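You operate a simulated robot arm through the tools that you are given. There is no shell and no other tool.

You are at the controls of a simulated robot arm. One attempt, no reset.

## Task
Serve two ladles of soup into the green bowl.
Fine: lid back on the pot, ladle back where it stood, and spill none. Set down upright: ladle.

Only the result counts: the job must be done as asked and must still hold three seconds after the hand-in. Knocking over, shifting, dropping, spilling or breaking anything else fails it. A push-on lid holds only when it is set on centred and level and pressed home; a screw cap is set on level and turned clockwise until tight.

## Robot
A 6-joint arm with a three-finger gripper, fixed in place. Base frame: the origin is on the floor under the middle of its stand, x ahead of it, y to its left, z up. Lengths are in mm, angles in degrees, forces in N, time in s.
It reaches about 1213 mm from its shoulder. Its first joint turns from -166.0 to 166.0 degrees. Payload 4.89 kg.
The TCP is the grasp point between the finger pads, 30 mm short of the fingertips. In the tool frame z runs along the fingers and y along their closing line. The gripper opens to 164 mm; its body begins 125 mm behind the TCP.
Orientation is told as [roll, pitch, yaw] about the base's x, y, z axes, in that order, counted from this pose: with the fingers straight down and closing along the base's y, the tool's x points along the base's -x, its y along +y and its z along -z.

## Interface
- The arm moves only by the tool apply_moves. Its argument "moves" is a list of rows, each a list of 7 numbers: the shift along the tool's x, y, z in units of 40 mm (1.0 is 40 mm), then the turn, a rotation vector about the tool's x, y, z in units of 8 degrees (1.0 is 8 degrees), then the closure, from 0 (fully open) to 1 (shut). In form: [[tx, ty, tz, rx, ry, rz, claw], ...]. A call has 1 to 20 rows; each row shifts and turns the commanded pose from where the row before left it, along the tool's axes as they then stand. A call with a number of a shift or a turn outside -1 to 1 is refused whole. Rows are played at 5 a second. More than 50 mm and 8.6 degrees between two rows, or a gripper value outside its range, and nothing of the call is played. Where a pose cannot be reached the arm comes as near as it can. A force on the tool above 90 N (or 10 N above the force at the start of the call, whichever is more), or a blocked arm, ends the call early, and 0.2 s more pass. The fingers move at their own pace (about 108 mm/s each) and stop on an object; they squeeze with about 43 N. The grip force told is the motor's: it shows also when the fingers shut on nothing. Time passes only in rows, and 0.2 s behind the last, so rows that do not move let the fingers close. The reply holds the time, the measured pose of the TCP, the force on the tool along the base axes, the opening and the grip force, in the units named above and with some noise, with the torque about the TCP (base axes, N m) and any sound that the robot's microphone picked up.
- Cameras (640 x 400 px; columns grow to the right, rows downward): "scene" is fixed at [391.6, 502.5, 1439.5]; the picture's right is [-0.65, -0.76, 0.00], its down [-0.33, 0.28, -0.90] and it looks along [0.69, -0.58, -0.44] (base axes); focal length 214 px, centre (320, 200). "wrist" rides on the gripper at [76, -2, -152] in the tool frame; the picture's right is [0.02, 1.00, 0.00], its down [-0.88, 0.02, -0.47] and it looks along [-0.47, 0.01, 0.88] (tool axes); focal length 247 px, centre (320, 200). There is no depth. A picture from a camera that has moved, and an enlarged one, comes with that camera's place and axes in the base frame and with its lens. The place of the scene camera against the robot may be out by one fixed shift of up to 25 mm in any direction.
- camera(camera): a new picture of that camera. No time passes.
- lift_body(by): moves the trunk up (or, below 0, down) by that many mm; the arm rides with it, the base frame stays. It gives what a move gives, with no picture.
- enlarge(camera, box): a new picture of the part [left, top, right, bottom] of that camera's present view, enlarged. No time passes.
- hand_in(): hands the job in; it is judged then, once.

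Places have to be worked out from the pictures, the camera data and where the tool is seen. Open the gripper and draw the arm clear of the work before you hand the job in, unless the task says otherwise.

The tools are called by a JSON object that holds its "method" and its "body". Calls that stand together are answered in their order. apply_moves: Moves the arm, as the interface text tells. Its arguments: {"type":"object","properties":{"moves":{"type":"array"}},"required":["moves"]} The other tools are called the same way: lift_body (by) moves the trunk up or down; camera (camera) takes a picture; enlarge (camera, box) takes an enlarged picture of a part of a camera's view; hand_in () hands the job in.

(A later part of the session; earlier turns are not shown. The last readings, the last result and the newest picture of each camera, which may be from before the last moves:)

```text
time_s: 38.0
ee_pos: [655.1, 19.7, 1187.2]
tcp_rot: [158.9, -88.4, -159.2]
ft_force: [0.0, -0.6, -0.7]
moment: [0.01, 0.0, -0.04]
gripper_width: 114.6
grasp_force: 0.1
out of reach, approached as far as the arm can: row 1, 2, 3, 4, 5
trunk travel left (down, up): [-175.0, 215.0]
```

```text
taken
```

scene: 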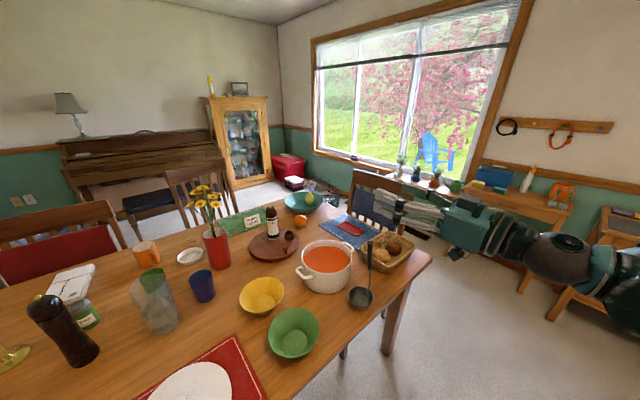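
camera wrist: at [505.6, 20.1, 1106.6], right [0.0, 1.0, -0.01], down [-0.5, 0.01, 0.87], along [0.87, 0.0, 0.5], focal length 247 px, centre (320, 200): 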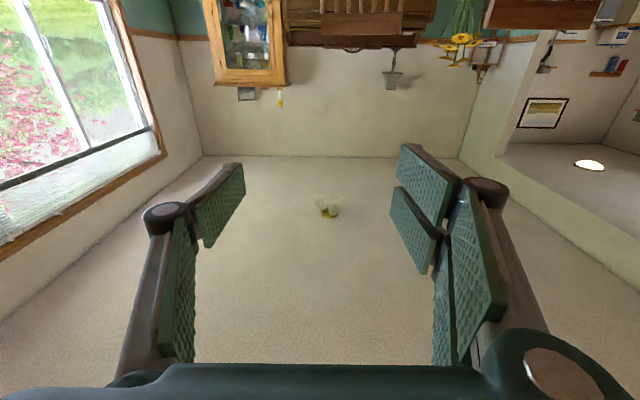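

The arm is at a limit here and can't go down at this short distance. I'll test whether moving forward at this safe height frees it up.

{"method": "apply_moves", "body": {"moves": [[0, 0, 0.9, 0, 0, 0, 0.3], [0, 0, 0.9, 0, 0, 0, 0.3], [0, 0, 0.9, 0, 0, 0, 0.3], [0, 0, 0.9, 0, 0, 0, 0.3], [0.5, 0, 0, 0, 0, 0, 0.3], [0.5, 0, 0, 0, 0, 0, 0.3], [0, 0, 0, 0, 0, 0, 0.3]]}}

{"method": "camera", "body": {"camera": "scene"}}

```text
time_s: 39.6
ee_pos: [801.3, 19.6, 1150.3]
tcp_rot: [160.4, -88.3, -160.7]
ft_force: [0.4, 0.0, -0.5]
moment: [-0.01, -0.02, -0.02]
gripper_width: 114.7
grasp_force: 0.2
trunk travel left (down, up): [-175.0, 215.0]
```

```text
taken
```

scene: 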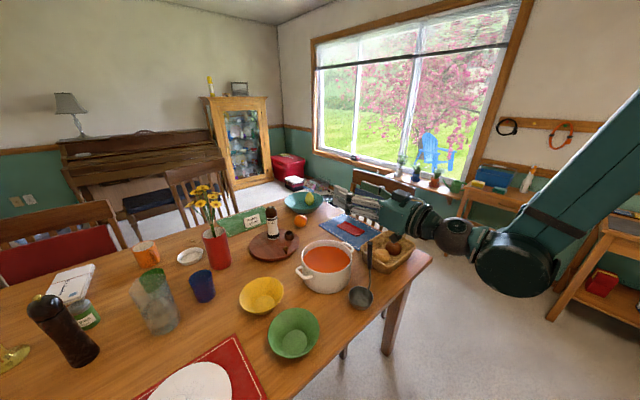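

Further forward the arm moves down freely. I'll test the needed reach (x≈708, z≈955) off to the side at y≈200, away from the ladle.

{"method": "apply_moves", "body": {"moves": [[0, 0.9, -0.4, 0, 0, 0, 0.3], [0, 0.9, -0.4, 0, 0, 0, 0.3], [0, 0.9, -0.4, 0, 0, 0, 0.3], [0, 0.9, -0.4, 0, 0, 0, 0.3], [0, 0.9, -0.4, 0, 0, 0, 0.3], [0.6, 0, -0.15, 0, 0, 0, 0.3], [0.6, 0, -0.15, 0, 0, 0, 0.3], [0.6, 0, 0, 0, 0, 0, 0.3], [0.6, 0, 0, 0, 0, 0, 0.3], [0, 0, 0, 0, 0, 0, 0.3]]}}

{"method": "camera", "body": {"camera": "scene"}}

```text
time_s: 41.8
ee_pos: [739.3, 209.2, 1144.9]
tcp_rot: [157.8, -88.5, -158.0]
ft_force: [0.5, -1.0, 0.0]
moment: [-0.02, 0.01, 0.01]
gripper_width: 114.7
grasp_force: 0.1
out of reach, approached as far as the arm can: row 4, 6, 7, 8, 9
trunk travel left (down, up): [-175.0, 215.0]
```

```text
taken
```

scene: 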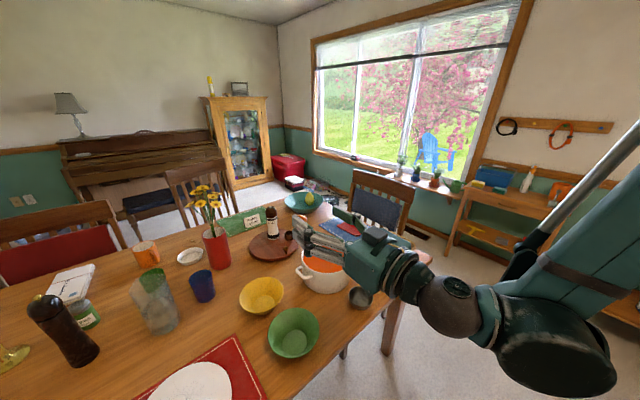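

At this trunk height the arm can't get lower with the fingers horizontal. The space below is clear here, so I'll lower the trunk instead.

{"method": "lift_body", "body": {"by": -100}}

{"method": "camera", "body": {"camera": "scene"}}

```text
time_s: 43.1
ee_pos: [740.2, 209.2, 1047.1]
tcp_rot: [158.0, -88.5, -158.2]
ft_force: [-0.1, 0.5, -0.7]
moment: [-0.01, 0.01, 0.01]
gripper_width: 114.6
grasp_force: 0.1
trunk travel left (down, up): [-75.0, 315.0]
```

```text
taken
```

scene: 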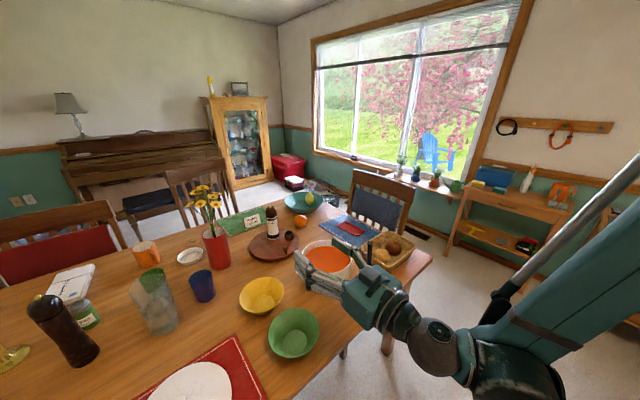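

{"method": "lift_body", "body": {"by": -75}}

{"method": "apply_moves", "body": {"moves": [[0, 0, 0, 0, 0, 0, 0.3], [0, 0, -0.4, 0, 0, 0, 0.3], [0, 0, -0.38, 0, 0, 0, 0.3], [0, 0, 0, 0, 0, 0, 0.3]]}}

```text
time_s: 44.2
ee_pos: [739.1, 209.0, 969.9]
tcp_rot: [158.0, -88.4, -158.2]
ft_force: [0.0, 0.3, 0.5]
moment: [0.0, 0.0, -0.02]
gripper_width: 114.4
grasp_force: 0.0
trunk travel left (down, up): [0.0, 390.0]
```

```text
time_s: 45.2
ee_pos: [712.3, 210.4, 978.7]
tcp_rot: [155.6, -88.5, -156.0]
ft_force: [0.1, -0.5, -0.4]
moment: [-0.05, -0.05, -0.02]
gripper_width: 115.0
grasp_force: 0.1
out of reach, approached as far as the arm can: row 2, 3
trunk travel left (down, up): [0.0, 390.0]
```

Fingers horizontal at x≈712 bottoms out at z≈978. Letting the fingers point about 10° downward should relax that, so I'll try it.

{"method": "apply_moves", "body": {"moves": [[0, 0, 0, 0, 0.8, 0, 0.3], [0, 0, 0, 0, 0.65, 0, 0.3], [0.3, 0, 0.05, 0, 0, 0, 0.3], [0.3, 0, 0.05, 0, 0, 0, 0.3], [0, 0, 0, 0, 0, 0, 0.3]]}}

```text
time_s: 46.5
ee_pos: [710.9, 211.6, 954.9]
tcp_rot: [3.3, -79.8, -3.4]
ft_force: [0.0, -0.3, -0.4]
moment: [-0.02, 0.01, -0.01]
gripper_width: 114.8
grasp_force: 0.1
trunk travel left (down, up): [0.0, 390.0]
```

That works: the gripper reaches z=955 with the fingers 10° below horizontal. I'll rise to z≈1095, move over to the ladle, and roll about 8.8° so the pads line up with the leaning handle.

{"method": "apply_moves", "body": {"moves": [[-0.8, 0, -0.14, 0, 0, 0, 0.2], [-0.86, 0, -0.155, 0, 0, 0, 0.15], [-0.86, 0, -0.155, 0, 0, 0, 0.15], [-0.86, 0, -0.155, 0, 0, 0, 0.15], [0, -0.8, 0, 0, 0, 0, 0.15], [0, -0.9, 0, 0, 0, 0, 0.15], [0, -0.9, 0, 0, 0, 0, 0.15], [0, -0.9, 0, 0, 0, 0, 0.15], [0, -0.7, 0, 0, 0, 0, 0.15], [0, -0.38, 0, 0, 0, 0, 0.15], [0, 0, 0, 0, 0, -0.55, 0.15], [0, 0, 0, 0, 0, -0.55, 0.15], [0, 0, 0, 0, 0, 0, 0.15]]}}

{"method": "camera", "body": {"camera": "scene"}}

{"method": "camera", "body": {"camera": "wrist"}}

```text
time_s: 49.2
ee_pos: [710.2, 27.0, 1090.6]
tcp_rot: [-38.5, -76.9, 39.1]
ft_force: [-0.5, -1.1, 0.1]
moment: [0.0, 0.04, -0.03]
gripper_width: 139.5
grasp_force: 0.0
trunk travel left (down, up): [0.0, 390.0]
```

```text
taken
```

scene: 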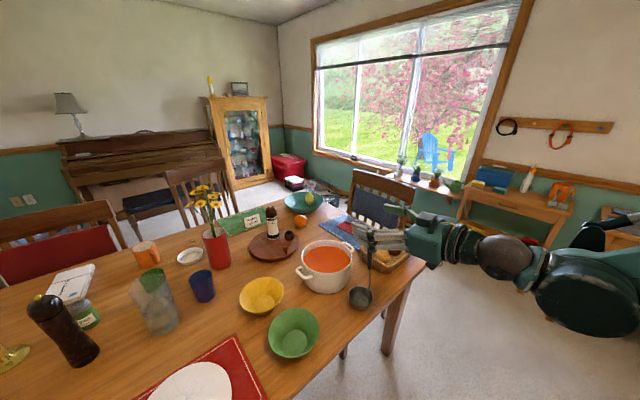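

```text
taken
camera wrist: at [548.1, 15.2, 1043.6], right [-0.03, 0.99, -0.16], down [-0.31, 0.15, 0.94], along [0.95, 0.07, 0.3], focal length 247 px, centre (320, 200)
```

wrist: 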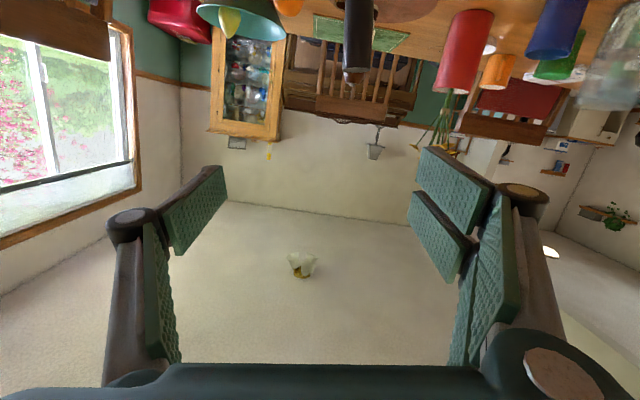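

The tool axes line up with the leaning handle as intended. I'll descend straight down with the open fingers straddling the handle, to a TCP of about (708, 28, 955).

{"method": "apply_moves", "body": {"moves": [[0.66, 0.101, 0.109, 0, 0, 0, 0.15], [0.66, 0.101, 0.109, 0, 0, 0, 0.15], [0.66, 0.101, 0.109, 0, 0, 0, 0.15], [0.66, 0.101, 0.109, 0, 0, 0, 0.15], [0.66, 0.101, 0.109, 0, 0, 0, 0.15], [0, 0, 0, 0, 0, 0, 0.15]]}}

{"method": "camera", "body": {"camera": "wrist"}}

{"method": "enlarge", "body": {"camera": "scene", "box": [300, 190, 460, 310]}}

```text
time_s: 50.6
ee_pos: [707.9, 28.5, 955.2]
tcp_rot: [-38.5, -77.0, 39.1]
ft_force: [-0.7, 0.4, -0.6]
moment: [0.0, 0.03, 0.05]
gripper_width: 139.3
grasp_force: 0.0
trunk travel left (down, up): [0.0, 390.0]
```

```text
taken
camera wrist: at [544.8, 16.8, 907.6], right [-0.03, 0.99, -0.16], down [-0.31, 0.15, 0.94], along [0.95, 0.07, 0.3], focal length 247 px, centre (320, 200)
```

wrist: 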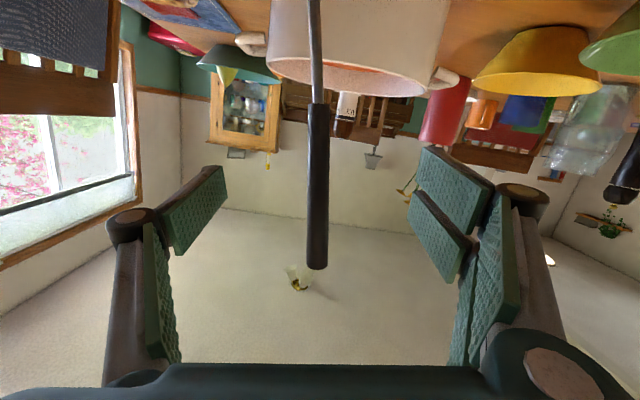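

```text
3.33 times, centred on (380, 250) of scene
camera zoom: at [391.6, 502.5, 1439.5], right [-0.65, -0.76, 0.0], down [-0.33, 0.28, -0.9], along [0.69, -0.58, -0.44], focal length 715 px, centre (120, 33)
```

zoom: 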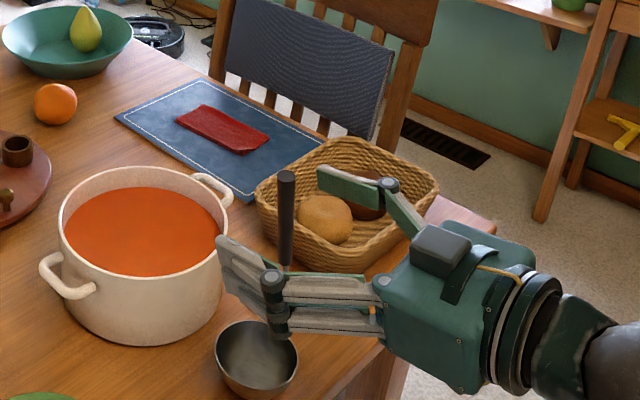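

The handle appears centred between the fingers and parallel to them. I'll zoom in to check the lateral offset before closing.

{"method": "enlarge", "body": {"camera": "wrist", "box": [270, 90, 370, 290]}}

```text
2.00 times, centred on (320, 190) of wrist
camera zoom: at [544.8, 16.8, 907.6], right [-0.03, 0.99, -0.16], down [-0.31, 0.15, 0.94], along [0.95, 0.07, 0.3], focal length 494 px, centre (320, 220)
```

zoom: 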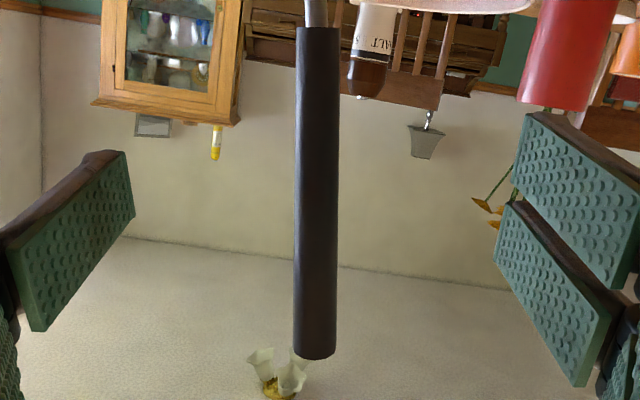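

The handle is 14–15 mm thick, about 2 mm to the −y side of centre and within 0.7° of parallel. I'll correct that and close gently.

{"method": "apply_moves", "body": {"moves": [[0, -0.047, 0, 0, 0, 0.08, 0.3], [0, 0, 0, 0, 0, 0, 0.5], [0, 0, 0, 0, 0, 0, 0.65], [0, 0, 0, 0, 0, 0, 0.75], [0, 0, 0, 0, 0, 0, 0.82], [0, 0, 0, 0, 0, 0, 0.87], [0, 0, 0, 0, 0, 0, 0.9], [0, 0, 0, 0, 0, 0, 0.93], [0, 0, 0, 0, 0, 0, 0.97], [0, 0, 0, 0, 0, 0, 1], [0, 0, 0, 0, 0, 0, 1]]}}

{"method": "camera", "body": {"camera": "wrist"}}

{"method": "enlarge", "body": {"camera": "scene", "box": [300, 190, 460, 310]}}

```text
time_s: 53.0
ee_pos: [707.9, 25.0, 954.8]
tcp_rot: [-36.2, -77.3, 36.7]
ft_force: [0.8, 0.4, -0.1]
moment: [0.0, 0.0, 0.02]
gripper_width: 15.1
grasp_force: 43.1
trunk travel left (down, up): [0.0, 390.0]
```

```text
taken
camera wrist: at [545.5, 15.4, 908.2], right [-0.02, 0.99, -0.15], down [-0.31, 0.14, 0.94], along [0.95, 0.07, 0.3], focal length 247 px, centre (320, 200)
```

wrist: 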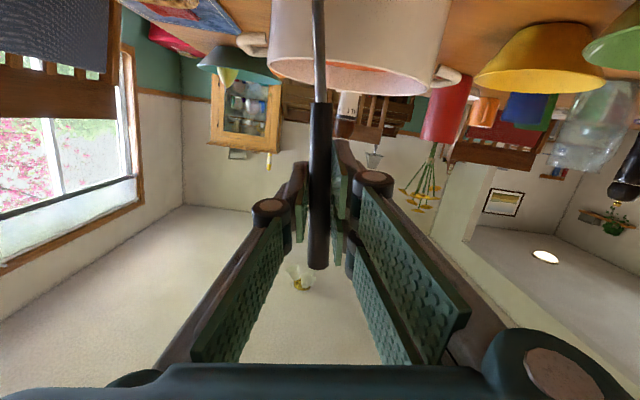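

```text
3.33 times, centred on (380, 250) of scene
camera zoom: at [391.6, 502.5, 1439.5], right [-0.65, -0.76, 0.0], down [-0.33, 0.28, -0.9], along [0.69, -0.58, -0.44], focal length 715 px, centre (120, 33)
```

zoom: 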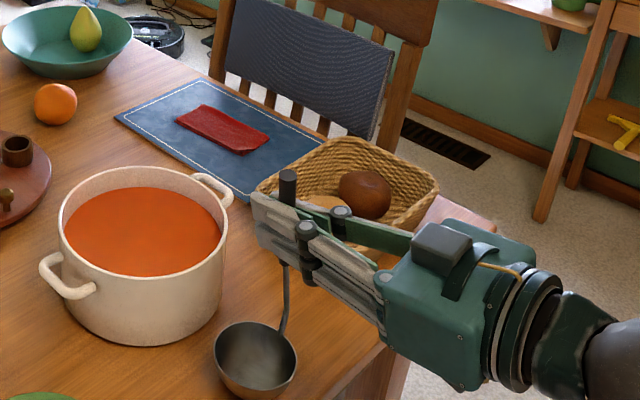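

The handle is gripped at 15.1 mm and 43 N. The ladle's home TCP is (707.9, 25.0, 954.8). I'll lift it slowly, straight up.

{"method": "apply_moves", "body": {"moves": [[-0.12, -0.016, -0.022, 0, 0, 0, 1], [-0.244, -0.033, -0.044, 0, 0, 0, 1], [-0.366, -0.049, -0.066, 0, 0, 0, 1], [-0.488, -0.065, -0.089, 0, 0, 0, 1], [-0.488, -0.065, -0.089, 0, 0, 0, 1], [0, 0, 0, 0, 0, 0, 1]]}}

{"method": "enlarge", "body": {"camera": "scene", "box": [300, 190, 460, 310]}}

{"method": "camera", "body": {"camera": "wrist"}}

```text
time_s: 54.5
ee_pos: [707.9, 24.9, 1025.6]
tcp_rot: [-36.1, -77.3, 36.8]
ft_force: [0.4, 0.6, -2.3]
moment: [-0.03, 0.01, -0.01]
gripper_width: 14.9
grasp_force: 43.5
trunk travel left (down, up): [0.0, 390.0]
```

```text
3.33 times, centred on (380, 250) of scene
camera zoom: at [391.6, 502.5, 1439.5], right [-0.65, -0.76, 0.0], down [-0.33, 0.28, -0.9], along [0.69, -0.58, -0.44], focal length 715 px, centre (120, 33)
```

zoom: 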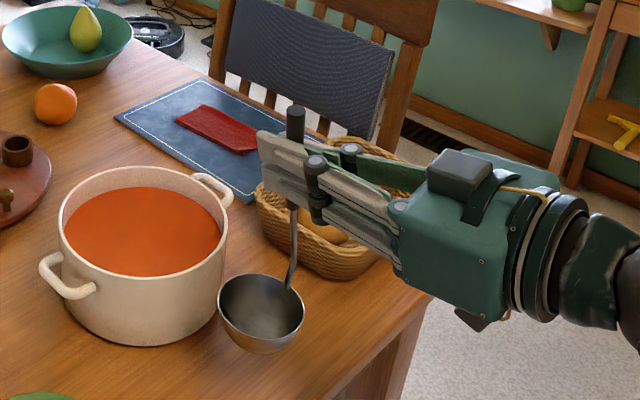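

```text
taken
camera wrist: at [545.9, 14.8, 978.2], right [-0.02, 0.99, -0.15], down [-0.31, 0.14, 0.94], along [0.95, 0.07, 0.3], focal length 247 px, centre (320, 200)
```

wrist: 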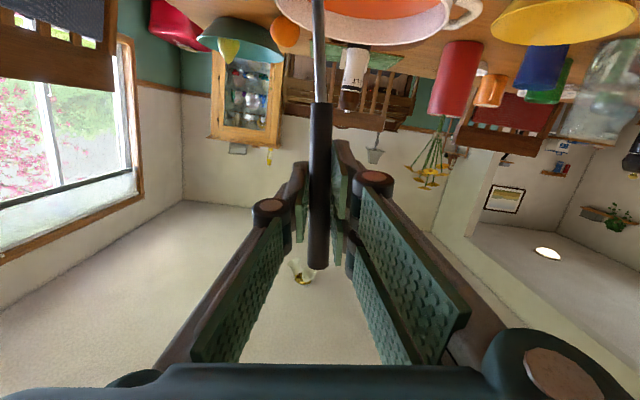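

The ladle hangs securely (about 2.3 N) and stays level. I'll lift it above the pot rim and move over the pot centre.

{"method": "apply_moves", "body": {"moves": [[-0.427, -0.057, -0.078, 0, 0, 0, 1], [-0.427, -0.057, -0.078, 0, 0, 0, 1], [-0.427, -0.057, -0.078, 0, 0, 0, 1], [-0.427, -0.057, -0.078, 0, 0, 0, 1], [-0.07, -0.008, 0.39, 0, 0, 0, 1], [-0.124, -0.014, 0.69, 0, 0, 0, 1], [-0.124, -0.014, 0.69, 0, 0, 0, 1], [-0.124, -0.014, 0.69, 0, 0, 0, 1], [-0.124, -0.014, 0.69, 0, 0, 0, 1], [-0.124, -0.014, 0.69, 0, 0, 0, 1], [-0.085, -0.01, 0.47, 0, 0, 0, 1], [-0.04, -0.005, 0.24, 0, 0, 0, 1], [0, 0, 0, 0, 0, 0, 1]]}}

{"method": "camera", "body": {"camera": "scene"}}

{"method": "enlarge", "body": {"camera": "scene", "box": [270, 190, 430, 310]}}

```text
time_s: 57.2
ee_pos: [893.1, 25.0, 1094.4]
tcp_rot: [-36.2, -77.3, 36.6]
ft_force: [-0.3, 0.4, -1.5]
moment: [-0.06, -0.01, 0.04]
gripper_width: 15.0
grasp_force: 42.8
trunk travel left (down, up): [0.0, 390.0]
```

```text
taken
```

scene: 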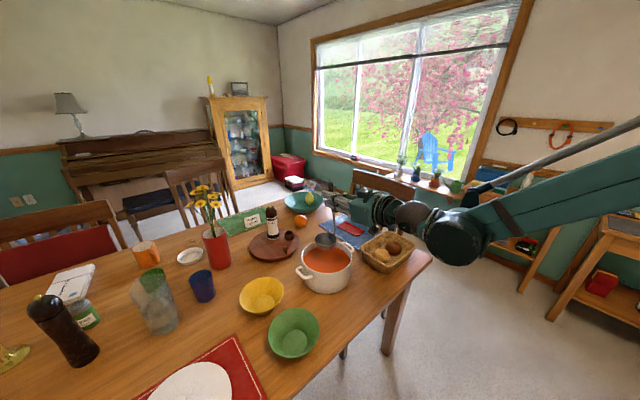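

```text
3.33 times, centred on (350, 250) of scene
camera zoom: at [391.6, 502.5, 1439.5], right [-0.65, -0.76, 0.0], down [-0.33, 0.28, -0.9], along [0.69, -0.58, -0.44], focal length 715 px, centre (220, 33)
```

zoom: 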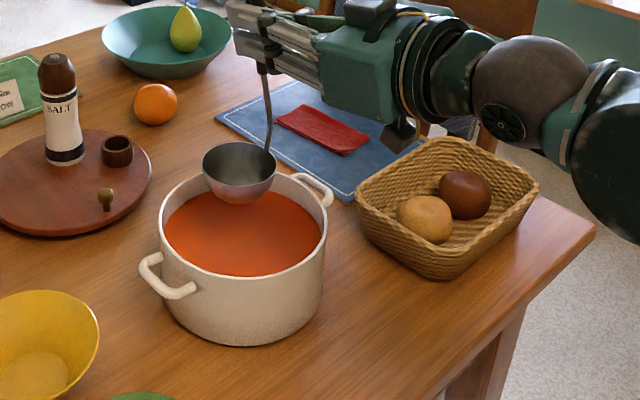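

The ladle bowl is directly over the pot opening. I'll lower it vertically into the soup, slowing down at the surface, until the rim is about 12 mm under.

{"method": "apply_moves", "body": {"moves": [[0.244, 0.033, 0.044, 0, 0, 0, 1], [0.488, 0.065, 0.089, 0, 0, 0, 1], [0.488, 0.065, 0.089, 0, 0, 0, 1], [0.366, 0.049, 0.066, 0, 0, 0, 1], [0.244, 0.033, 0.044, 0, 0, 0, 1], [0.2, 0.027, 0.036, 0, 0, 0, 1], [0.2, 0.027, 0.036, 0, 0, 0, 1], [0.2, 0.027, 0.036, 0, 0, 0, 1], [0.2, 0.027, 0.036, 0, 0, 0, 1], [0.2, 0.027, 0.036, 0, 0, 0, 1], [0, 0, 0, 0, 0, 0, 1]]}}

{"method": "enlarge", "body": {"camera": "scene", "box": [270, 190, 430, 310]}}

```text
time_s: 59.6
ee_pos: [893.6, 26.4, 979.8]
tcp_rot: [-36.1, -77.3, 36.7]
ft_force: [-0.4, 0.4, -1.0]
moment: [-0.04, 0.01, 0.0]
gripper_width: 15.1
grasp_force: 42.6
trunk travel left (down, up): [0.0, 390.0]
```

```text
3.33 times, centred on (350, 250) of scene
camera zoom: at [391.6, 502.5, 1439.5], right [-0.65, -0.76, 0.0], down [-0.33, 0.28, -0.9], along [0.69, -0.58, -0.44], focal length 715 px, centre (220, 33)
```

zoom: 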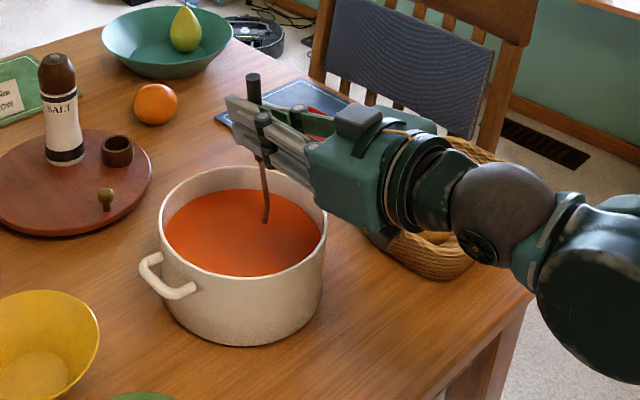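

The ladle bowl is submerged. I'll go about 10 mm deeper, pause so it fills, then lift slowly and level.

{"method": "apply_moves", "body": {"moves": [[0.13, 0.017, 0.024, 0, 0, 0, 1], [0.13, 0.017, 0.024, 0, 0, 0, 1], [0, 0, 0, 0, 0, 0, 1], [0, 0, 0, 0, 0, 0, 1], [0, 0, 0, 0, 0, 0, 1]]}}

{"method": "enlarge", "body": {"camera": "scene", "box": [270, 190, 430, 310]}}

```text
time_s: 60.9
ee_pos: [893.6, 25.1, 968.2]
tcp_rot: [-36.3, -77.3, 36.7]
ft_force: [-0.5, 0.5, -1.8]
moment: [0.01, -0.01, -0.01]
gripper_width: 14.9
grasp_force: 43.3
trunk travel left (down, up): [0.0, 390.0]
```

```text
3.33 times, centred on (350, 250) of scene
camera zoom: at [391.6, 502.5, 1439.5], right [-0.65, -0.76, 0.0], down [-0.33, 0.28, -0.9], along [0.69, -0.58, -0.44], focal length 715 px, centre (220, 33)
```

zoom: 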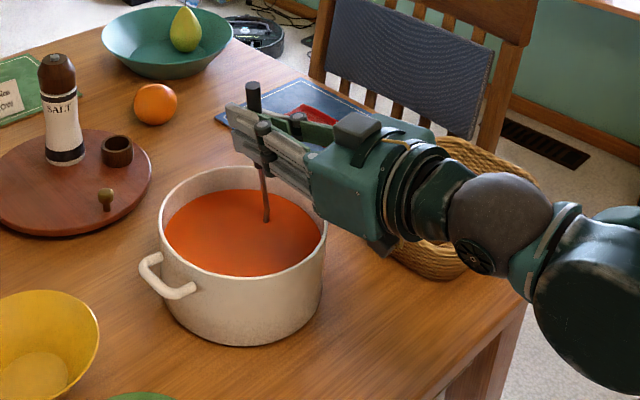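

Now a slow, level lift to just above the soup surface to check how full the ladle is.

{"method": "apply_moves", "body": {"moves": [[-0.1, -0.013, -0.018, 0, 0, 0, 1], [-0.15, -0.02, -0.027, 0, 0, 0, 1], [-0.195, -0.026, -0.035, 0, 0, 0, 1], [-0.195, -0.026, -0.035, 0, 0, 0, 1], [-0.195, -0.026, -0.035, 0, 0, 0, 1], [-0.195, -0.026, -0.035, 0, 0, 0, 1], [-0.195, -0.026, -0.035, 0, 0, 0, 1], [-0.15, -0.02, -0.027, 0, 0, 0, 1], [-0.1, -0.013, -0.018, 0, 0, 0, 1], [0, 0, 0, 0, 0, 0, 1], [0, 0, 0, 0, 0, 0, 1]]}}

{"method": "enlarge", "body": {"camera": "scene", "box": [270, 190, 430, 310]}}

```text
time_s: 63.2
ee_pos: [893.5, 26.4, 1029.5]
tcp_rot: [-36.2, -77.3, 36.7]
ft_force: [-1.6, 1.1, -1.6]
moment: [-0.03, -0.02, -0.01]
gripper_width: 15.0
grasp_force: 43.0
trunk travel left (down, up): [0.0, 390.0]
```

```text
3.33 times, centred on (350, 250) of scene
camera zoom: at [391.6, 502.5, 1439.5], right [-0.65, -0.76, 0.0], down [-0.33, 0.28, -0.9], along [0.69, -0.58, -0.44], focal length 715 px, centre (220, 33)
```

zoom: 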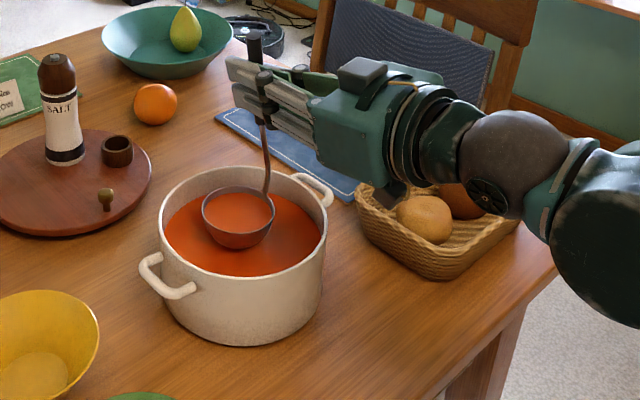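

The ladle is full, with the soup just under the brim. I'll raise it smoothly to clear the pot rim.

{"method": "apply_moves", "body": {"moves": [[-0.098, -0.013, -0.018, 0, 0, 0, 1], [-0.195, -0.026, -0.035, 0, 0, 0, 1], [-0.244, -0.033, -0.044, 0, 0, 0, 1], [-0.244, -0.033, -0.044, 0, 0, 0, 1], [-0.244, -0.033, -0.044, 0, 0, 0, 1], [-0.195, -0.026, -0.035, 0, 0, 0, 1], [-0.098, -0.013, -0.018, 0, 0, 0, 1], [0, 0, 0, 0, 0, 0, 1], [0, 0, 0, 0, 0, 0, 1]]}}

{"method": "enlarge", "body": {"camera": "scene", "box": [270, 190, 430, 310]}}

```text
time_s: 65.2
ee_pos: [893.2, 26.0, 1082.6]
tcp_rot: [-36.2, -77.4, 36.8]
ft_force: [-0.1, -0.1, -1.6]
moment: [-0.03, 0.01, 0.0]
gripper_width: 15.0
grasp_force: 43.0
trunk travel left (down, up): [0.0, 390.0]
```

```text
3.33 times, centred on (350, 250) of scene
camera zoom: at [391.6, 502.5, 1439.5], right [-0.65, -0.76, 0.0], down [-0.33, 0.28, -0.9], along [0.69, -0.58, -0.44], focal length 715 px, centre (220, 33)
```

zoom: 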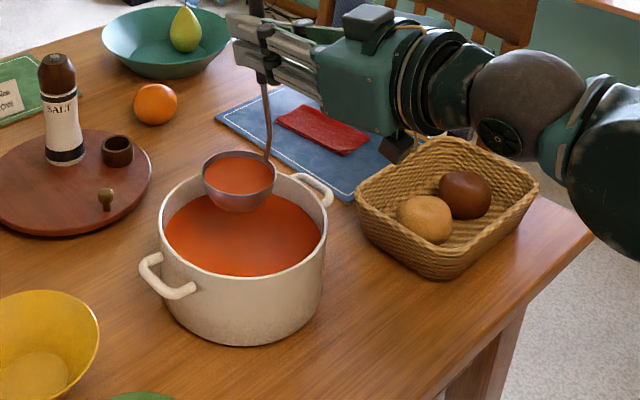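

The ladle is full, level and about 30 mm clear of the rim. I'll carry it smoothly to the green bowl, bringing the ladle's far lip over the bowl centre.

{"method": "apply_moves", "body": {"moves": [[0, 0.081, -0.059, 0, 0, 0, 1], [0, 0.161, -0.118, 0, 0, 0, 1], [0, 0.242, -0.177, 0, 0, 0, 1], [0, 0.323, -0.236, 0, 0, 0, 1], [0, 0.323, -0.236, 0, 0, 0, 1], [0, 0.323, -0.236, 0, 0, 0, 1], [0, 0.323, -0.236, 0, 0, 0, 1], [0, 0.323, -0.236, 0, 0, 0, 1], [0, 0.323, -0.236, 0, 0, 0, 1], [0, 0.323, -0.236, 0, 0, 0, 1], [0, 0.323, -0.236, 0, 0, 0, 1], [0, 0.323, -0.236, 0, 0, 0, 1], [0, 0.323, -0.236, 0, 0, 0, 1], [0, 0.323, -0.236, 0, 0, 0, 1], [0, 0.323, -0.236, 0, 0, 0, 1], [0, 0.242, -0.177, 0, 0, 0, 1], [0, 0.242, -0.177, 0, 0, 0, 1], [0, 0.161, -0.118, 0, 0, 0, 1], [0, 0.081, -0.059, 0, 0, 0, 1], [0, 0, 0, 0, 0, 0, 1]]}}

{"method": "camera", "body": {"camera": "scene"}}

{"method": "enlarge", "body": {"camera": "scene", "box": [220, 230, 400, 380]}}

```text
time_s: 69.5
ee_pos: [742.3, 227.0, 1083.7]
tcp_rot: [-36.2, -77.3, 36.8]
ft_force: [-0.2, -0.7, -1.3]
moment: [-0.02, 0.0, 0.0]
gripper_width: 15.0
grasp_force: 43.0
trunk travel left (down, up): [0.0, 390.0]
```

```text
taken
```

scene: 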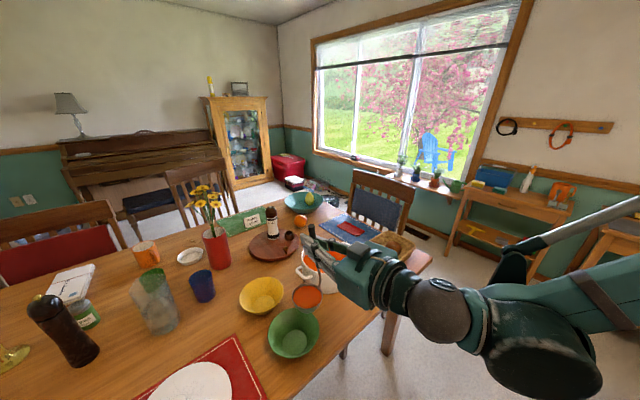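

```text
2.67 times, centred on (310, 305) of scene
camera zoom: at [391.6, 502.5, 1439.5], right [-0.65, -0.76, 0.0], down [-0.33, 0.28, -0.9], along [0.69, -0.58, -0.44], focal length 572 px, centre (347, -80)
```

zoom: 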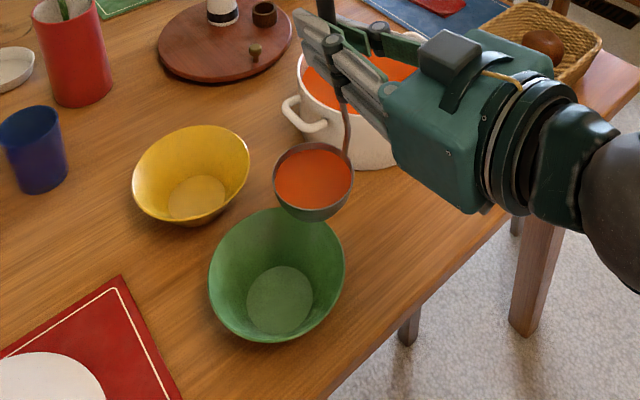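

The ladle is over the green bowl, offset about 55 mm toward −y from its centre, so the far lip is over the bowl's middle. I'll lower it by about 40 mm.

{"method": "apply_moves", "body": {"moves": [[0.098, 0.013, 0.018, 0, 0, 0, 1], [0.195, 0.026, 0.035, 0, 0, 0, 1], [0.244, 0.033, 0.044, 0, 0, 0, 1], [0.195, 0.026, 0.035, 0, 0, 0, 1], [0.146, 0.02, 0.027, 0, 0, 0, 1], [0.098, 0.013, 0.018, 0, 0, 0, 1], [0, 0, 0, 0, 0, 0, 1], [0, 0, 0, 0, 0, 0, 1]]}}

{"method": "enlarge", "body": {"camera": "scene", "box": [220, 230, 400, 380]}}

```text
time_s: 71.2
ee_pos: [742.1, 227.3, 1044.6]
tcp_rot: [-36.2, -77.3, 36.7]
ft_force: [0.0, 1.2, -1.1]
moment: [-0.02, 0.0, 0.0]
gripper_width: 15.0
grasp_force: 43.3
trunk travel left (down, up): [0.0, 390.0]
```

```text
2.67 times, centred on (310, 305) of scene
camera zoom: at [391.6, 502.5, 1439.5], right [-0.65, -0.76, 0.0], down [-0.33, 0.28, -0.9], along [0.69, -0.58, -0.44], focal length 572 px, centre (347, -80)
```

zoom: 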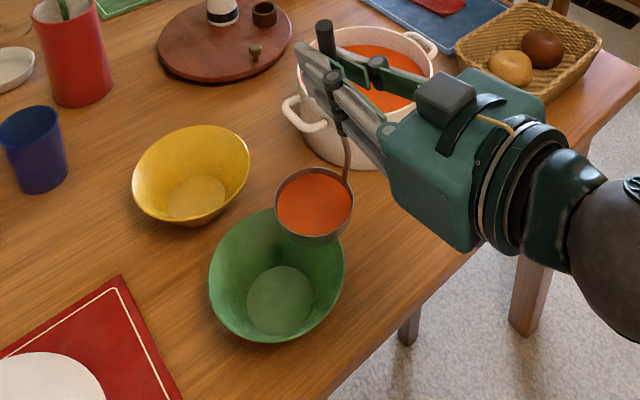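

The ladle is low over the bowl with its lip near (741, 294, 878). I'll start tipping, rotating about the lip toward +y at 4° per step, and check the path after 24°.

{"method": "apply_moves", "body": {"moves": [[-0.144, 0.275, 0, 0, 0, -0.5, 1], [-0.144, 0.275, 0, 0, 0, -0.5, 1], [-0.144, 0.275, 0, 0, 0, -0.5, 1], [-0.144, 0.275, 0, 0, 0, -0.5, 1], [-0.144, 0.275, 0, 0, 0, -0.5, 1], [-0.144, 0.275, 0, 0, 0, -0.5, 1], [0, 0, 0, 0, 0, 0, 1]]}}

{"method": "enlarge", "body": {"camera": "scene", "box": [220, 230, 400, 380]}}

```text
time_s: 72.8
ee_pos: [747.2, 300.4, 1057.4]
tcp_rot: [-71.0, -57.0, 73.7]
ft_force: [-1.1, -0.4, -1.3]
moment: [0.07, -0.01, 0.03]
gripper_width: 15.1
grasp_force: 42.6
trunk travel left (down, up): [0.0, 390.0]
```

```text
2.67 times, centred on (310, 305) of scene
camera zoom: at [391.6, 502.5, 1439.5], right [-0.65, -0.76, 0.0], down [-0.33, 0.28, -0.9], along [0.69, -0.58, -0.44], focal length 572 px, centre (347, -80)
```

zoom: 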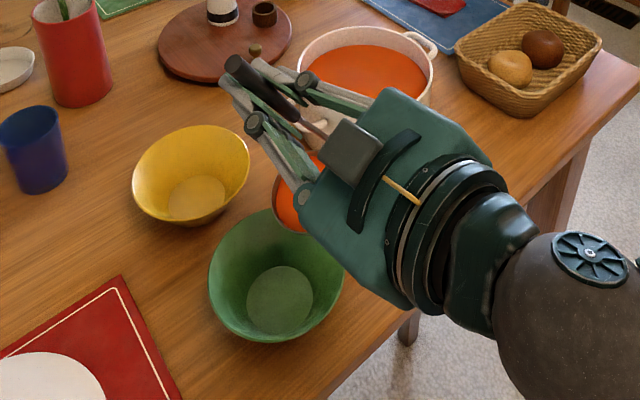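

The path follows the prediction, with the lip staying in place. I'll continue tipping.

{"method": "apply_moves", "body": {"moves": [[-0.144, 0.275, 0, 0, 0, -0.5, 1], [-0.144, 0.275, 0, 0, 0, -0.5, 1], [-0.144, 0.275, 0, 0, 0, -0.5, 1], [-0.144, 0.275, 0, 0, 0, -0.5, 1], [-0.144, 0.275, 0, 0, 0, -0.5, 1], [-0.144, 0.275, 0, 0, 0, -0.5, 1], [0, 0, 0, 0, 0, 0, 1]]}}

{"method": "enlarge", "body": {"camera": "scene", "box": [200, 230, 400, 390]}}

{"method": "camera", "body": {"camera": "wrist"}}

```text
time_s: 74.5
ee_pos: [743.9, 372.2, 1039.3]
tcp_rot: [-77.8, -33.8, 82.9]
ft_force: [-0.1, -0.3, -1.5]
moment: [0.15, 0.01, 0.06]
gripper_width: 15.2
grasp_force: 43.2
trunk travel left (down, up): [0.0, 390.0]
```

```text
2.50 times, centred on (300, 310) of scene
camera zoom: at [391.6, 502.5, 1439.5], right [-0.65, -0.76, 0.0], down [-0.33, 0.28, -0.9], along [0.69, -0.58, -0.44], focal length 536 px, centre (370, -75)
```

zoom: 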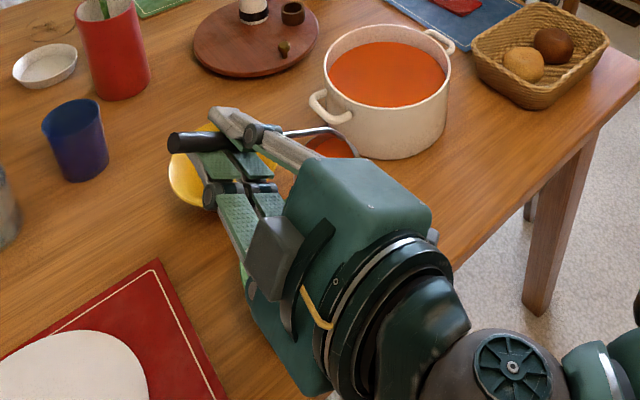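

```text
taken
camera wrist: at [586.3, 309.8, 1025.5], right [-0.15, 0.55, -0.82], down [-0.38, 0.74, 0.56], along [0.91, 0.39, 0.1], focal length 247 px, centre (320, 200)
```

wrist: 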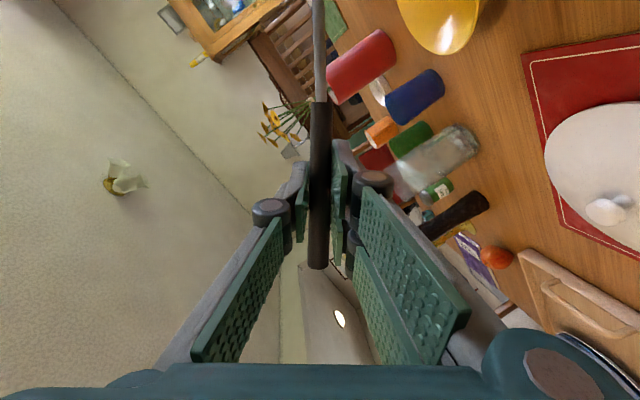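

Everything is tracking as planned and the lip stays over the bowl. I'll continue to about 80°.

{"method": "apply_moves", "body": {"moves": [[-0.144, 0.275, 0, 0, 0, -0.5, 1], [-0.144, 0.275, 0, 0, 0, -0.5, 1], [-0.144, 0.275, 0, 0, 0, -0.5, 1], [-0.144, 0.275, 0, 0, 0, -0.5, 1], [-0.144, 0.275, 0, 0, 0, -0.5, 1], [-0.144, 0.275, 0, 0, 0, -0.5, 1], [-0.144, 0.275, 0, 0, 0, -0.5, 1], [-0.144, 0.275, 0, 0, 0, -0.5, 1], [0, 0, 0, 0, 0, 0, 1]]}}

{"method": "camera", "body": {"camera": "scene"}}

{"method": "camera", "body": {"camera": "wrist"}}

```text
time_s: 76.5
ee_pos: [730.4, 445.5, 973.9]
tcp_rot: [-80.0, -2.4, 89.4]
ft_force: [0.0, 0.0, -1.5]
moment: [0.22, 0.05, 0.01]
gripper_width: 15.0
grasp_force: 42.9
trunk travel left (down, up): [0.0, 390.0]
```

```text
taken
```

scene: 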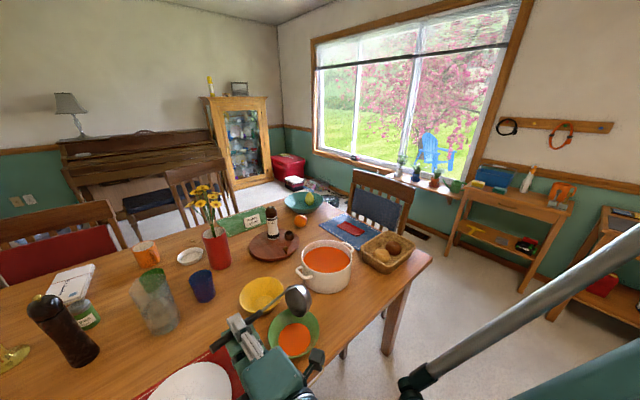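

```text
taken
camera wrist: at [581.3, 370.4, 999.9], right [-0.18, 0.02, -0.98], down [-0.46, 0.88, 0.1], along [0.87, 0.47, -0.15], focal length 247 px, centre (320, 200)
```

wrist: 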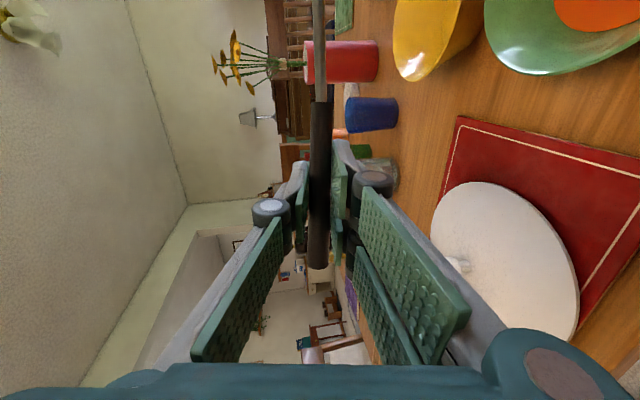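

Soup is now in the green bowl. I'll zoom in to check, then tip a bit further to empty the ladle fully.

{"method": "enlarge", "body": {"camera": "scene", "box": [220, 260, 360, 390]}}

{"method": "apply_moves", "body": {"moves": [[-0.144, 0.275, 0, 0, 0, -0.5, 1], [-0.144, 0.275, 0, 0, 0, -0.5, 1], [-0.144, 0.275, 0, 0, 0, -0.5, 1], [-0.144, 0.275, 0, 0, 0, -0.5, 1], [-0.144, 0.275, 0, 0, 0, -0.5, 1], [-0.144, 0.275, 0, 0, 0, -0.5, 1], [-0.144, 0.275, 0, 0, 0, -0.5, 1], [0, 0, 0, 0, 0, 0, 1], [0, 0, 0, 0, 0, 0, 1], [0, 0, 0, 0, 0, 0, 1]]}}

{"method": "enlarge", "body": {"camera": "scene", "box": [220, 260, 360, 390]}}

```text
3.08 times, centred on (290, 325) of scene
camera zoom: at [391.6, 502.5, 1439.5], right [-0.65, -0.76, 0.0], down [-0.33, 0.28, -0.9], along [0.69, -0.58, -0.44], focal length 660 px, centre (412, -185)
```

zoom: 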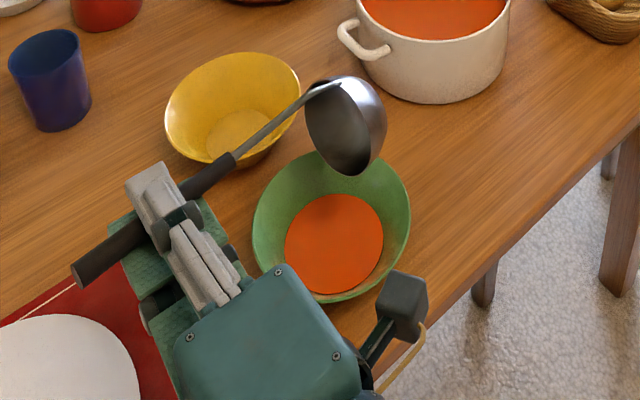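

```text
time_s: 78.7
ee_pos: [717.4, 472.8, 891.8]
tcp_rot: [-78.7, 25.2, 94.6]
ft_force: [0.9, -0.6, -1.7]
moment: [0.25, 0.03, 0.0]
gripper_width: 14.8
grasp_force: 43.2
trunk travel left (down, up): [0.0, 390.0]
```

```text
3.08 times, centred on (290, 325) of scene
camera zoom: at [391.6, 502.5, 1439.5], right [-0.65, -0.76, 0.0], down [-0.33, 0.28, -0.9], along [0.69, -0.58, -0.44], focal length 660 px, centre (412, -185)
```

zoom: 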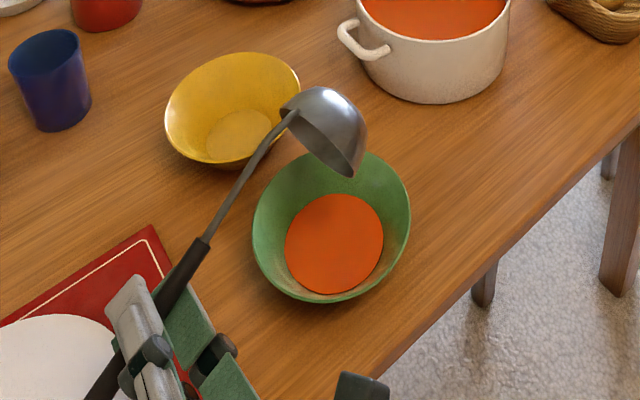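

The ladle is empty and the bowl holds the first serving, with no spill visible. I'll reverse the rotation to bring the ladle upright.

{"method": "apply_moves", "body": {"moves": [[0.163, -0.264, 0, 0, 0, 0.5, 1], [0.344, -0.516, 0, 0, 0, 1, 1], [0.344, -0.516, 0, 0, 0, 1, 1], [0.344, -0.516, 0, 0, 0, 1, 1], [0.344, -0.516, 0, 0, 0, 1, 1], [0.344, -0.516, 0, 0, 0, 1, 1], [0.344, -0.516, 0, 0, 0, 1, 1], [0.344, -0.516, 0, 0, 0, 1, 1], [0.344, -0.516, 0, 0, 0, 1, 1], [0.344, -0.516, 0, 0, 0, 1, 1], [0.344, -0.516, 0, 0, 0, 1, 1], [0.344, -0.516, 0, 0, 0, 1, 1], [0.344, -0.516, 0, 0, 0, 1, 1], [0.344, -0.516, 0, 0, 0, 1, 1], [0, 0, 0, 0, 0, 0, 1], [0, 0, 0, 0, 0, 0, 1]]}}

{"method": "enlarge", "body": {"camera": "scene", "box": [220, 230, 400, 380]}}

```text
time_s: 82.0
ee_pos: [742.7, 228.7, 1043.6]
tcp_rot: [-36.1, -77.4, 36.7]
ft_force: [0.0, -0.1, -0.5]
moment: [-0.06, 0.03, -0.06]
gripper_width: 15.2
grasp_force: 43.0
trunk travel left (down, up): [0.0, 390.0]
```

```text
2.67 times, centred on (310, 305) of scene
camera zoom: at [391.6, 502.5, 1439.5], right [-0.65, -0.76, 0.0], down [-0.33, 0.28, -0.9], along [0.69, -0.58, -0.44], focal length 572 px, centre (347, -80)
```

zoom: 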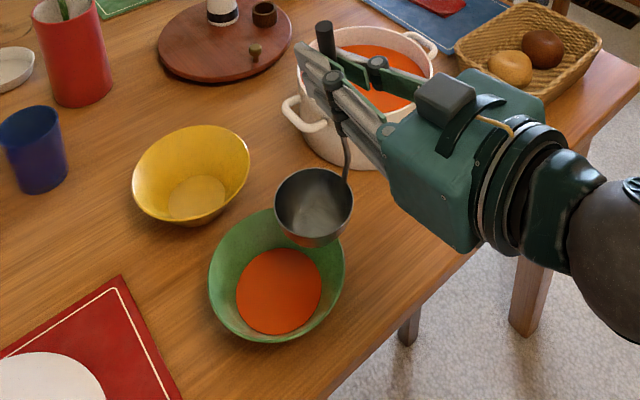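

The ladle is upright again at almost the same pose. I'll go back over the pot for the second scoop.

{"method": "apply_moves", "body": {"moves": [[-0.256, -0.034, -0.047, 0, 0, 0, 1], [-0.256, -0.034, -0.047, 0, 0, 0, 1], [-0.256, -0.034, -0.047, 0, 0, 0, 1], [-0.256, -0.034, -0.047, 0, 0, 0, 1], [0, -0.255, 0.187, 0, 0, 0, 1], [0, -0.511, 0.373, 0, 0, 0, 1], [0, -0.511, 0.373, 0, 0, 0, 1], [0, -0.511, 0.373, 0, 0, 0, 1], [0, -0.511, 0.373, 0, 0, 0, 1], [0, -0.511, 0.373, 0, 0, 0, 1], [0, -0.511, 0.373, 0, 0, 0, 1], [0, -0.511, 0.373, 0, 0, 0, 1], [0, -0.511, 0.373, 0, 0, 0, 1], [0, -0.511, 0.373, 0, 0, 0, 1], [0, -0.255, 0.187, 0, 0, 0, 1], [0, 0, 0, 0, 0, 0, 1]]}}

{"method": "enlarge", "body": {"camera": "scene", "box": [270, 190, 430, 310]}}

```text
time_s: 85.5
ee_pos: [894.9, 26.8, 1086.0]
tcp_rot: [-36.2, -77.3, 36.7]
ft_force: [-0.5, -0.8, -1.8]
moment: [-0.07, 0.0, -0.06]
gripper_width: 14.9
grasp_force: 43.0
trunk travel left (down, up): [0.0, 390.0]
```

```text
3.33 times, centred on (350, 250) of scene
camera zoom: at [391.6, 502.5, 1439.5], right [-0.65, -0.76, 0.0], down [-0.33, 0.28, -0.9], along [0.69, -0.58, -0.44], focal length 715 px, centre (220, 33)
```

zoom: 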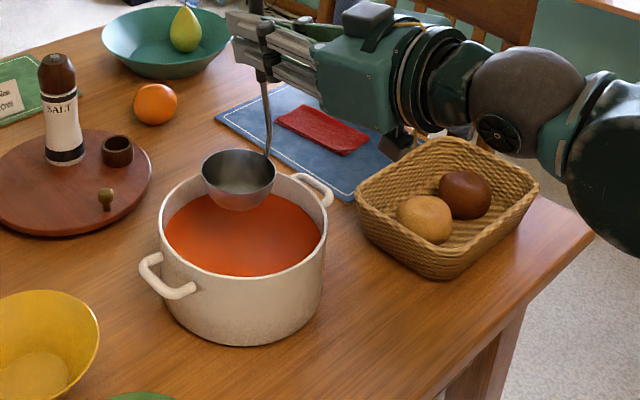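

The soup level has dropped only slightly. I'll dip again, to TCP z≈966.

{"method": "apply_moves", "body": {"moves": [[0.244, 0.033, 0.044, 0, 0, 0, 1], [0.488, 0.065, 0.089, 0, 0, 0, 1], [0.488, 0.065, 0.089, 0, 0, 0, 1], [0.366, 0.049, 0.066, 0, 0, 0, 1], [0.244, 0.033, 0.044, 0, 0, 0, 1], [0.195, 0.026, 0.035, 0, 0, 0, 1], [0.195, 0.026, 0.035, 0, 0, 0, 1], [0.195, 0.026, 0.035, 0, 0, 0, 1], [0.195, 0.026, 0.035, 0, 0, 0, 1], [0.195, 0.026, 0.035, 0, 0, 0, 1], [0.122, 0.016, 0.022, 0, 0, 0, 1], [0, 0, 0, 0, 0, 0, 1], [0, 0, 0, 0, 0, 0, 1], [0, 0, 0, 0, 0, 0, 1]]}}

{"method": "enlarge", "body": {"camera": "scene", "box": [270, 190, 430, 310]}}

```text
time_s: 88.5
ee_pos: [894.7, 25.8, 965.2]
tcp_rot: [-36.3, -77.3, 36.7]
ft_force: [-0.1, 0.2, -1.3]
moment: [-0.04, 0.0, 0.01]
gripper_width: 15.0
grasp_force: 42.9
trunk travel left (down, up): [0.0, 390.0]
```

```text
3.33 times, centred on (350, 250) of scene
camera zoom: at [391.6, 502.5, 1439.5], right [-0.65, -0.76, 0.0], down [-0.33, 0.28, -0.9], along [0.69, -0.58, -0.44], focal length 715 px, centre (220, 33)
```

zoom: 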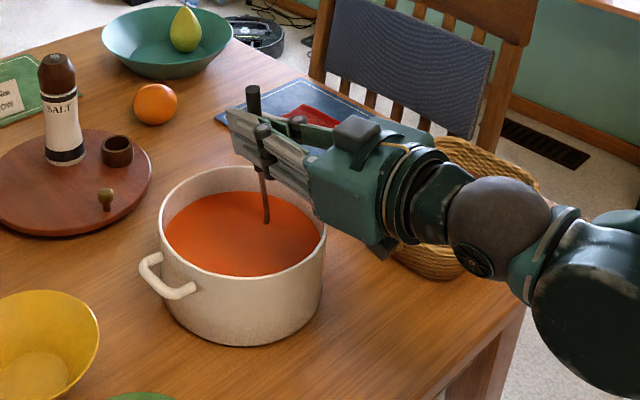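

The ladle is submerged again. Now a slow, level lift out to above the rim.

{"method": "apply_moves", "body": {"moves": [[-0.098, -0.013, -0.018, 0, 0, 0, 1], [-0.146, -0.02, -0.027, 0, 0, 0, 1], [-0.195, -0.026, -0.035, 0, 0, 0, 1], [-0.195, -0.026, -0.035, 0, 0, 0, 1], [-0.195, -0.026, -0.035, 0, 0, 0, 1], [-0.195, -0.026, -0.035, 0, 0, 0, 1], [-0.195, -0.026, -0.035, 0, 0, 0, 1], [-0.195, -0.026, -0.035, 0, 0, 0, 1], [-0.244, -0.033, -0.044, 0, 0, 0, 1], [-0.244, -0.033, -0.044, 0, 0, 0, 1], [-0.244, -0.033, -0.044, 0, 0, 0, 1], [-0.244, -0.033, -0.044, 0, 0, 0, 1], [-0.244, -0.033, -0.044, 0, 0, 0, 1], [-0.146, -0.02, -0.027, 0, 0, 0, 1], [-0.098, -0.013, -0.018, 0, 0, 0, 1], [0, 0, 0, 0, 0, 0, 1], [0, 0, 0, 0, 0, 0, 1]]}}

{"method": "enlarge", "body": {"camera": "scene", "box": [270, 190, 430, 310]}}

```text
time_s: 92.0
ee_pos: [894.0, 27.2, 1083.8]
tcp_rot: [-36.3, -77.3, 36.7]
ft_force: [0.2, -0.2, -1.5]
moment: [-0.04, -0.03, 0.01]
gripper_width: 15.1
grasp_force: 43.1
trunk travel left (down, up): [0.0, 390.0]
```

```text
3.33 times, centred on (350, 250) of scene
camera zoom: at [391.6, 502.5, 1439.5], right [-0.65, -0.76, 0.0], down [-0.33, 0.28, -0.9], along [0.69, -0.58, -0.44], focal length 715 px, centre (220, 33)
```

zoom: 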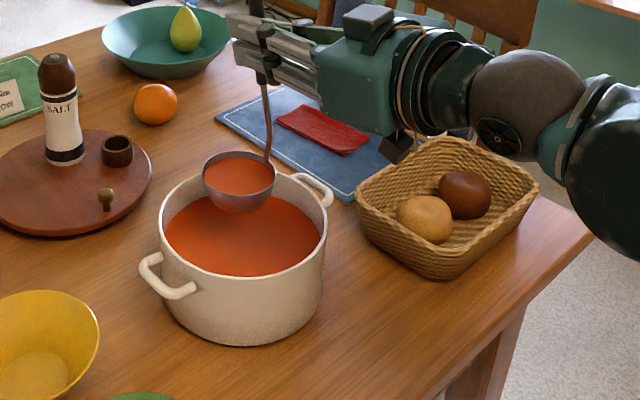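

The second ladle is full and level. I'll carry it along the same smooth path to the green bowl.

{"method": "apply_moves", "body": {"moves": [[0, 0.081, -0.059, 0, 0, 0, 1], [0, 0.161, -0.118, 0, 0, 0, 1], [0, 0.242, -0.177, 0, 0, 0, 1], [0, 0.323, -0.236, 0, 0, 0, 1], [0, 0.323, -0.236, 0, 0, 0, 1], [0, 0.323, -0.236, 0, 0, 0, 1], [0, 0.323, -0.236, 0, 0, 0, 1], [0, 0.323, -0.236, 0, 0, 0, 1], [0, 0.323, -0.236, 0, 0, 0, 1], [0, 0.323, -0.236, 0, 0, 0, 1], [0, 0.323, -0.236, 0, 0, 0, 1], [0, 0.323, -0.236, 0, 0, 0, 1], [0, 0.323, -0.236, 0, 0, 0, 1], [0, 0.323, -0.236, 0, 0, 0, 1], [0, 0.323, -0.236, 0, 0, 0, 1], [0, 0.242, -0.177, 0, 0, 0, 1], [0, 0.242, -0.177, 0, 0, 0, 1], [0, 0.161, -0.118, 0, 0, 0, 1], [0, 0.081, -0.059, 0, 0, 0, 1], [0, 0, 0, 0, 0, 0, 1]]}}

{"method": "apply_moves", "body": {"moves": [[0.098, 0.013, 0.018, 0, 0, 0, 1], [0.195, 0.026, 0.035, 0, 0, 0, 1], [0.244, 0.033, 0.044, 0, 0, 0, 1], [0.195, 0.026, 0.035, 0, 0, 0, 1], [0.146, 0.02, 0.027, 0, 0, 0, 1], [0.098, 0.013, 0.018, 0, 0, 0, 1], [0, 0, 0, 0, 0, 0, 1], [0, 0, 0, 0, 0, 0, 1]]}}

{"method": "enlarge", "body": {"camera": "scene", "box": [220, 230, 400, 380]}}

```text
time_s: 96.2
ee_pos: [744.4, 227.1, 1082.7]
tcp_rot: [-36.1, -77.3, 36.6]
ft_force: [-0.1, -0.1, -1.4]
moment: [-0.04, 0.02, 0.02]
gripper_width: 14.9
grasp_force: 43.5
trunk travel left (down, up): [0.0, 390.0]
```

```text
time_s: 98.0
ee_pos: [744.3, 227.2, 1043.2]
tcp_rot: [-36.2, -77.2, 36.7]
ft_force: [0.3, 0.0, -2.1]
moment: [0.0, 0.01, -0.02]
gripper_width: 14.9
grasp_force: 43.3
trunk travel left (down, up): [0.0, 390.0]
```

```text
2.67 times, centred on (310, 305) of scene
camera zoom: at [391.6, 502.5, 1439.5], right [-0.65, -0.76, 0.0], down [-0.33, 0.28, -0.9], along [0.69, -0.58, -0.44], focal length 572 px, centre (347, -80)
```

zoom: 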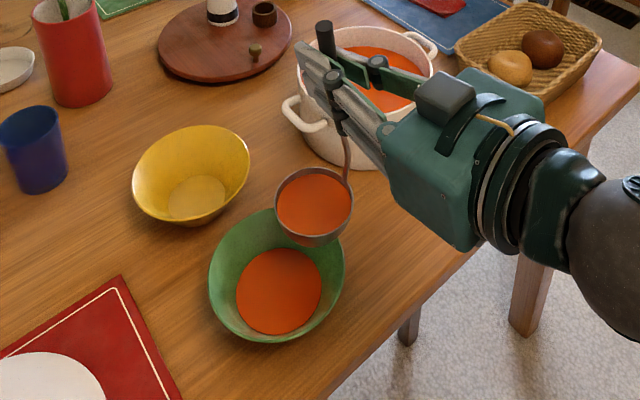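

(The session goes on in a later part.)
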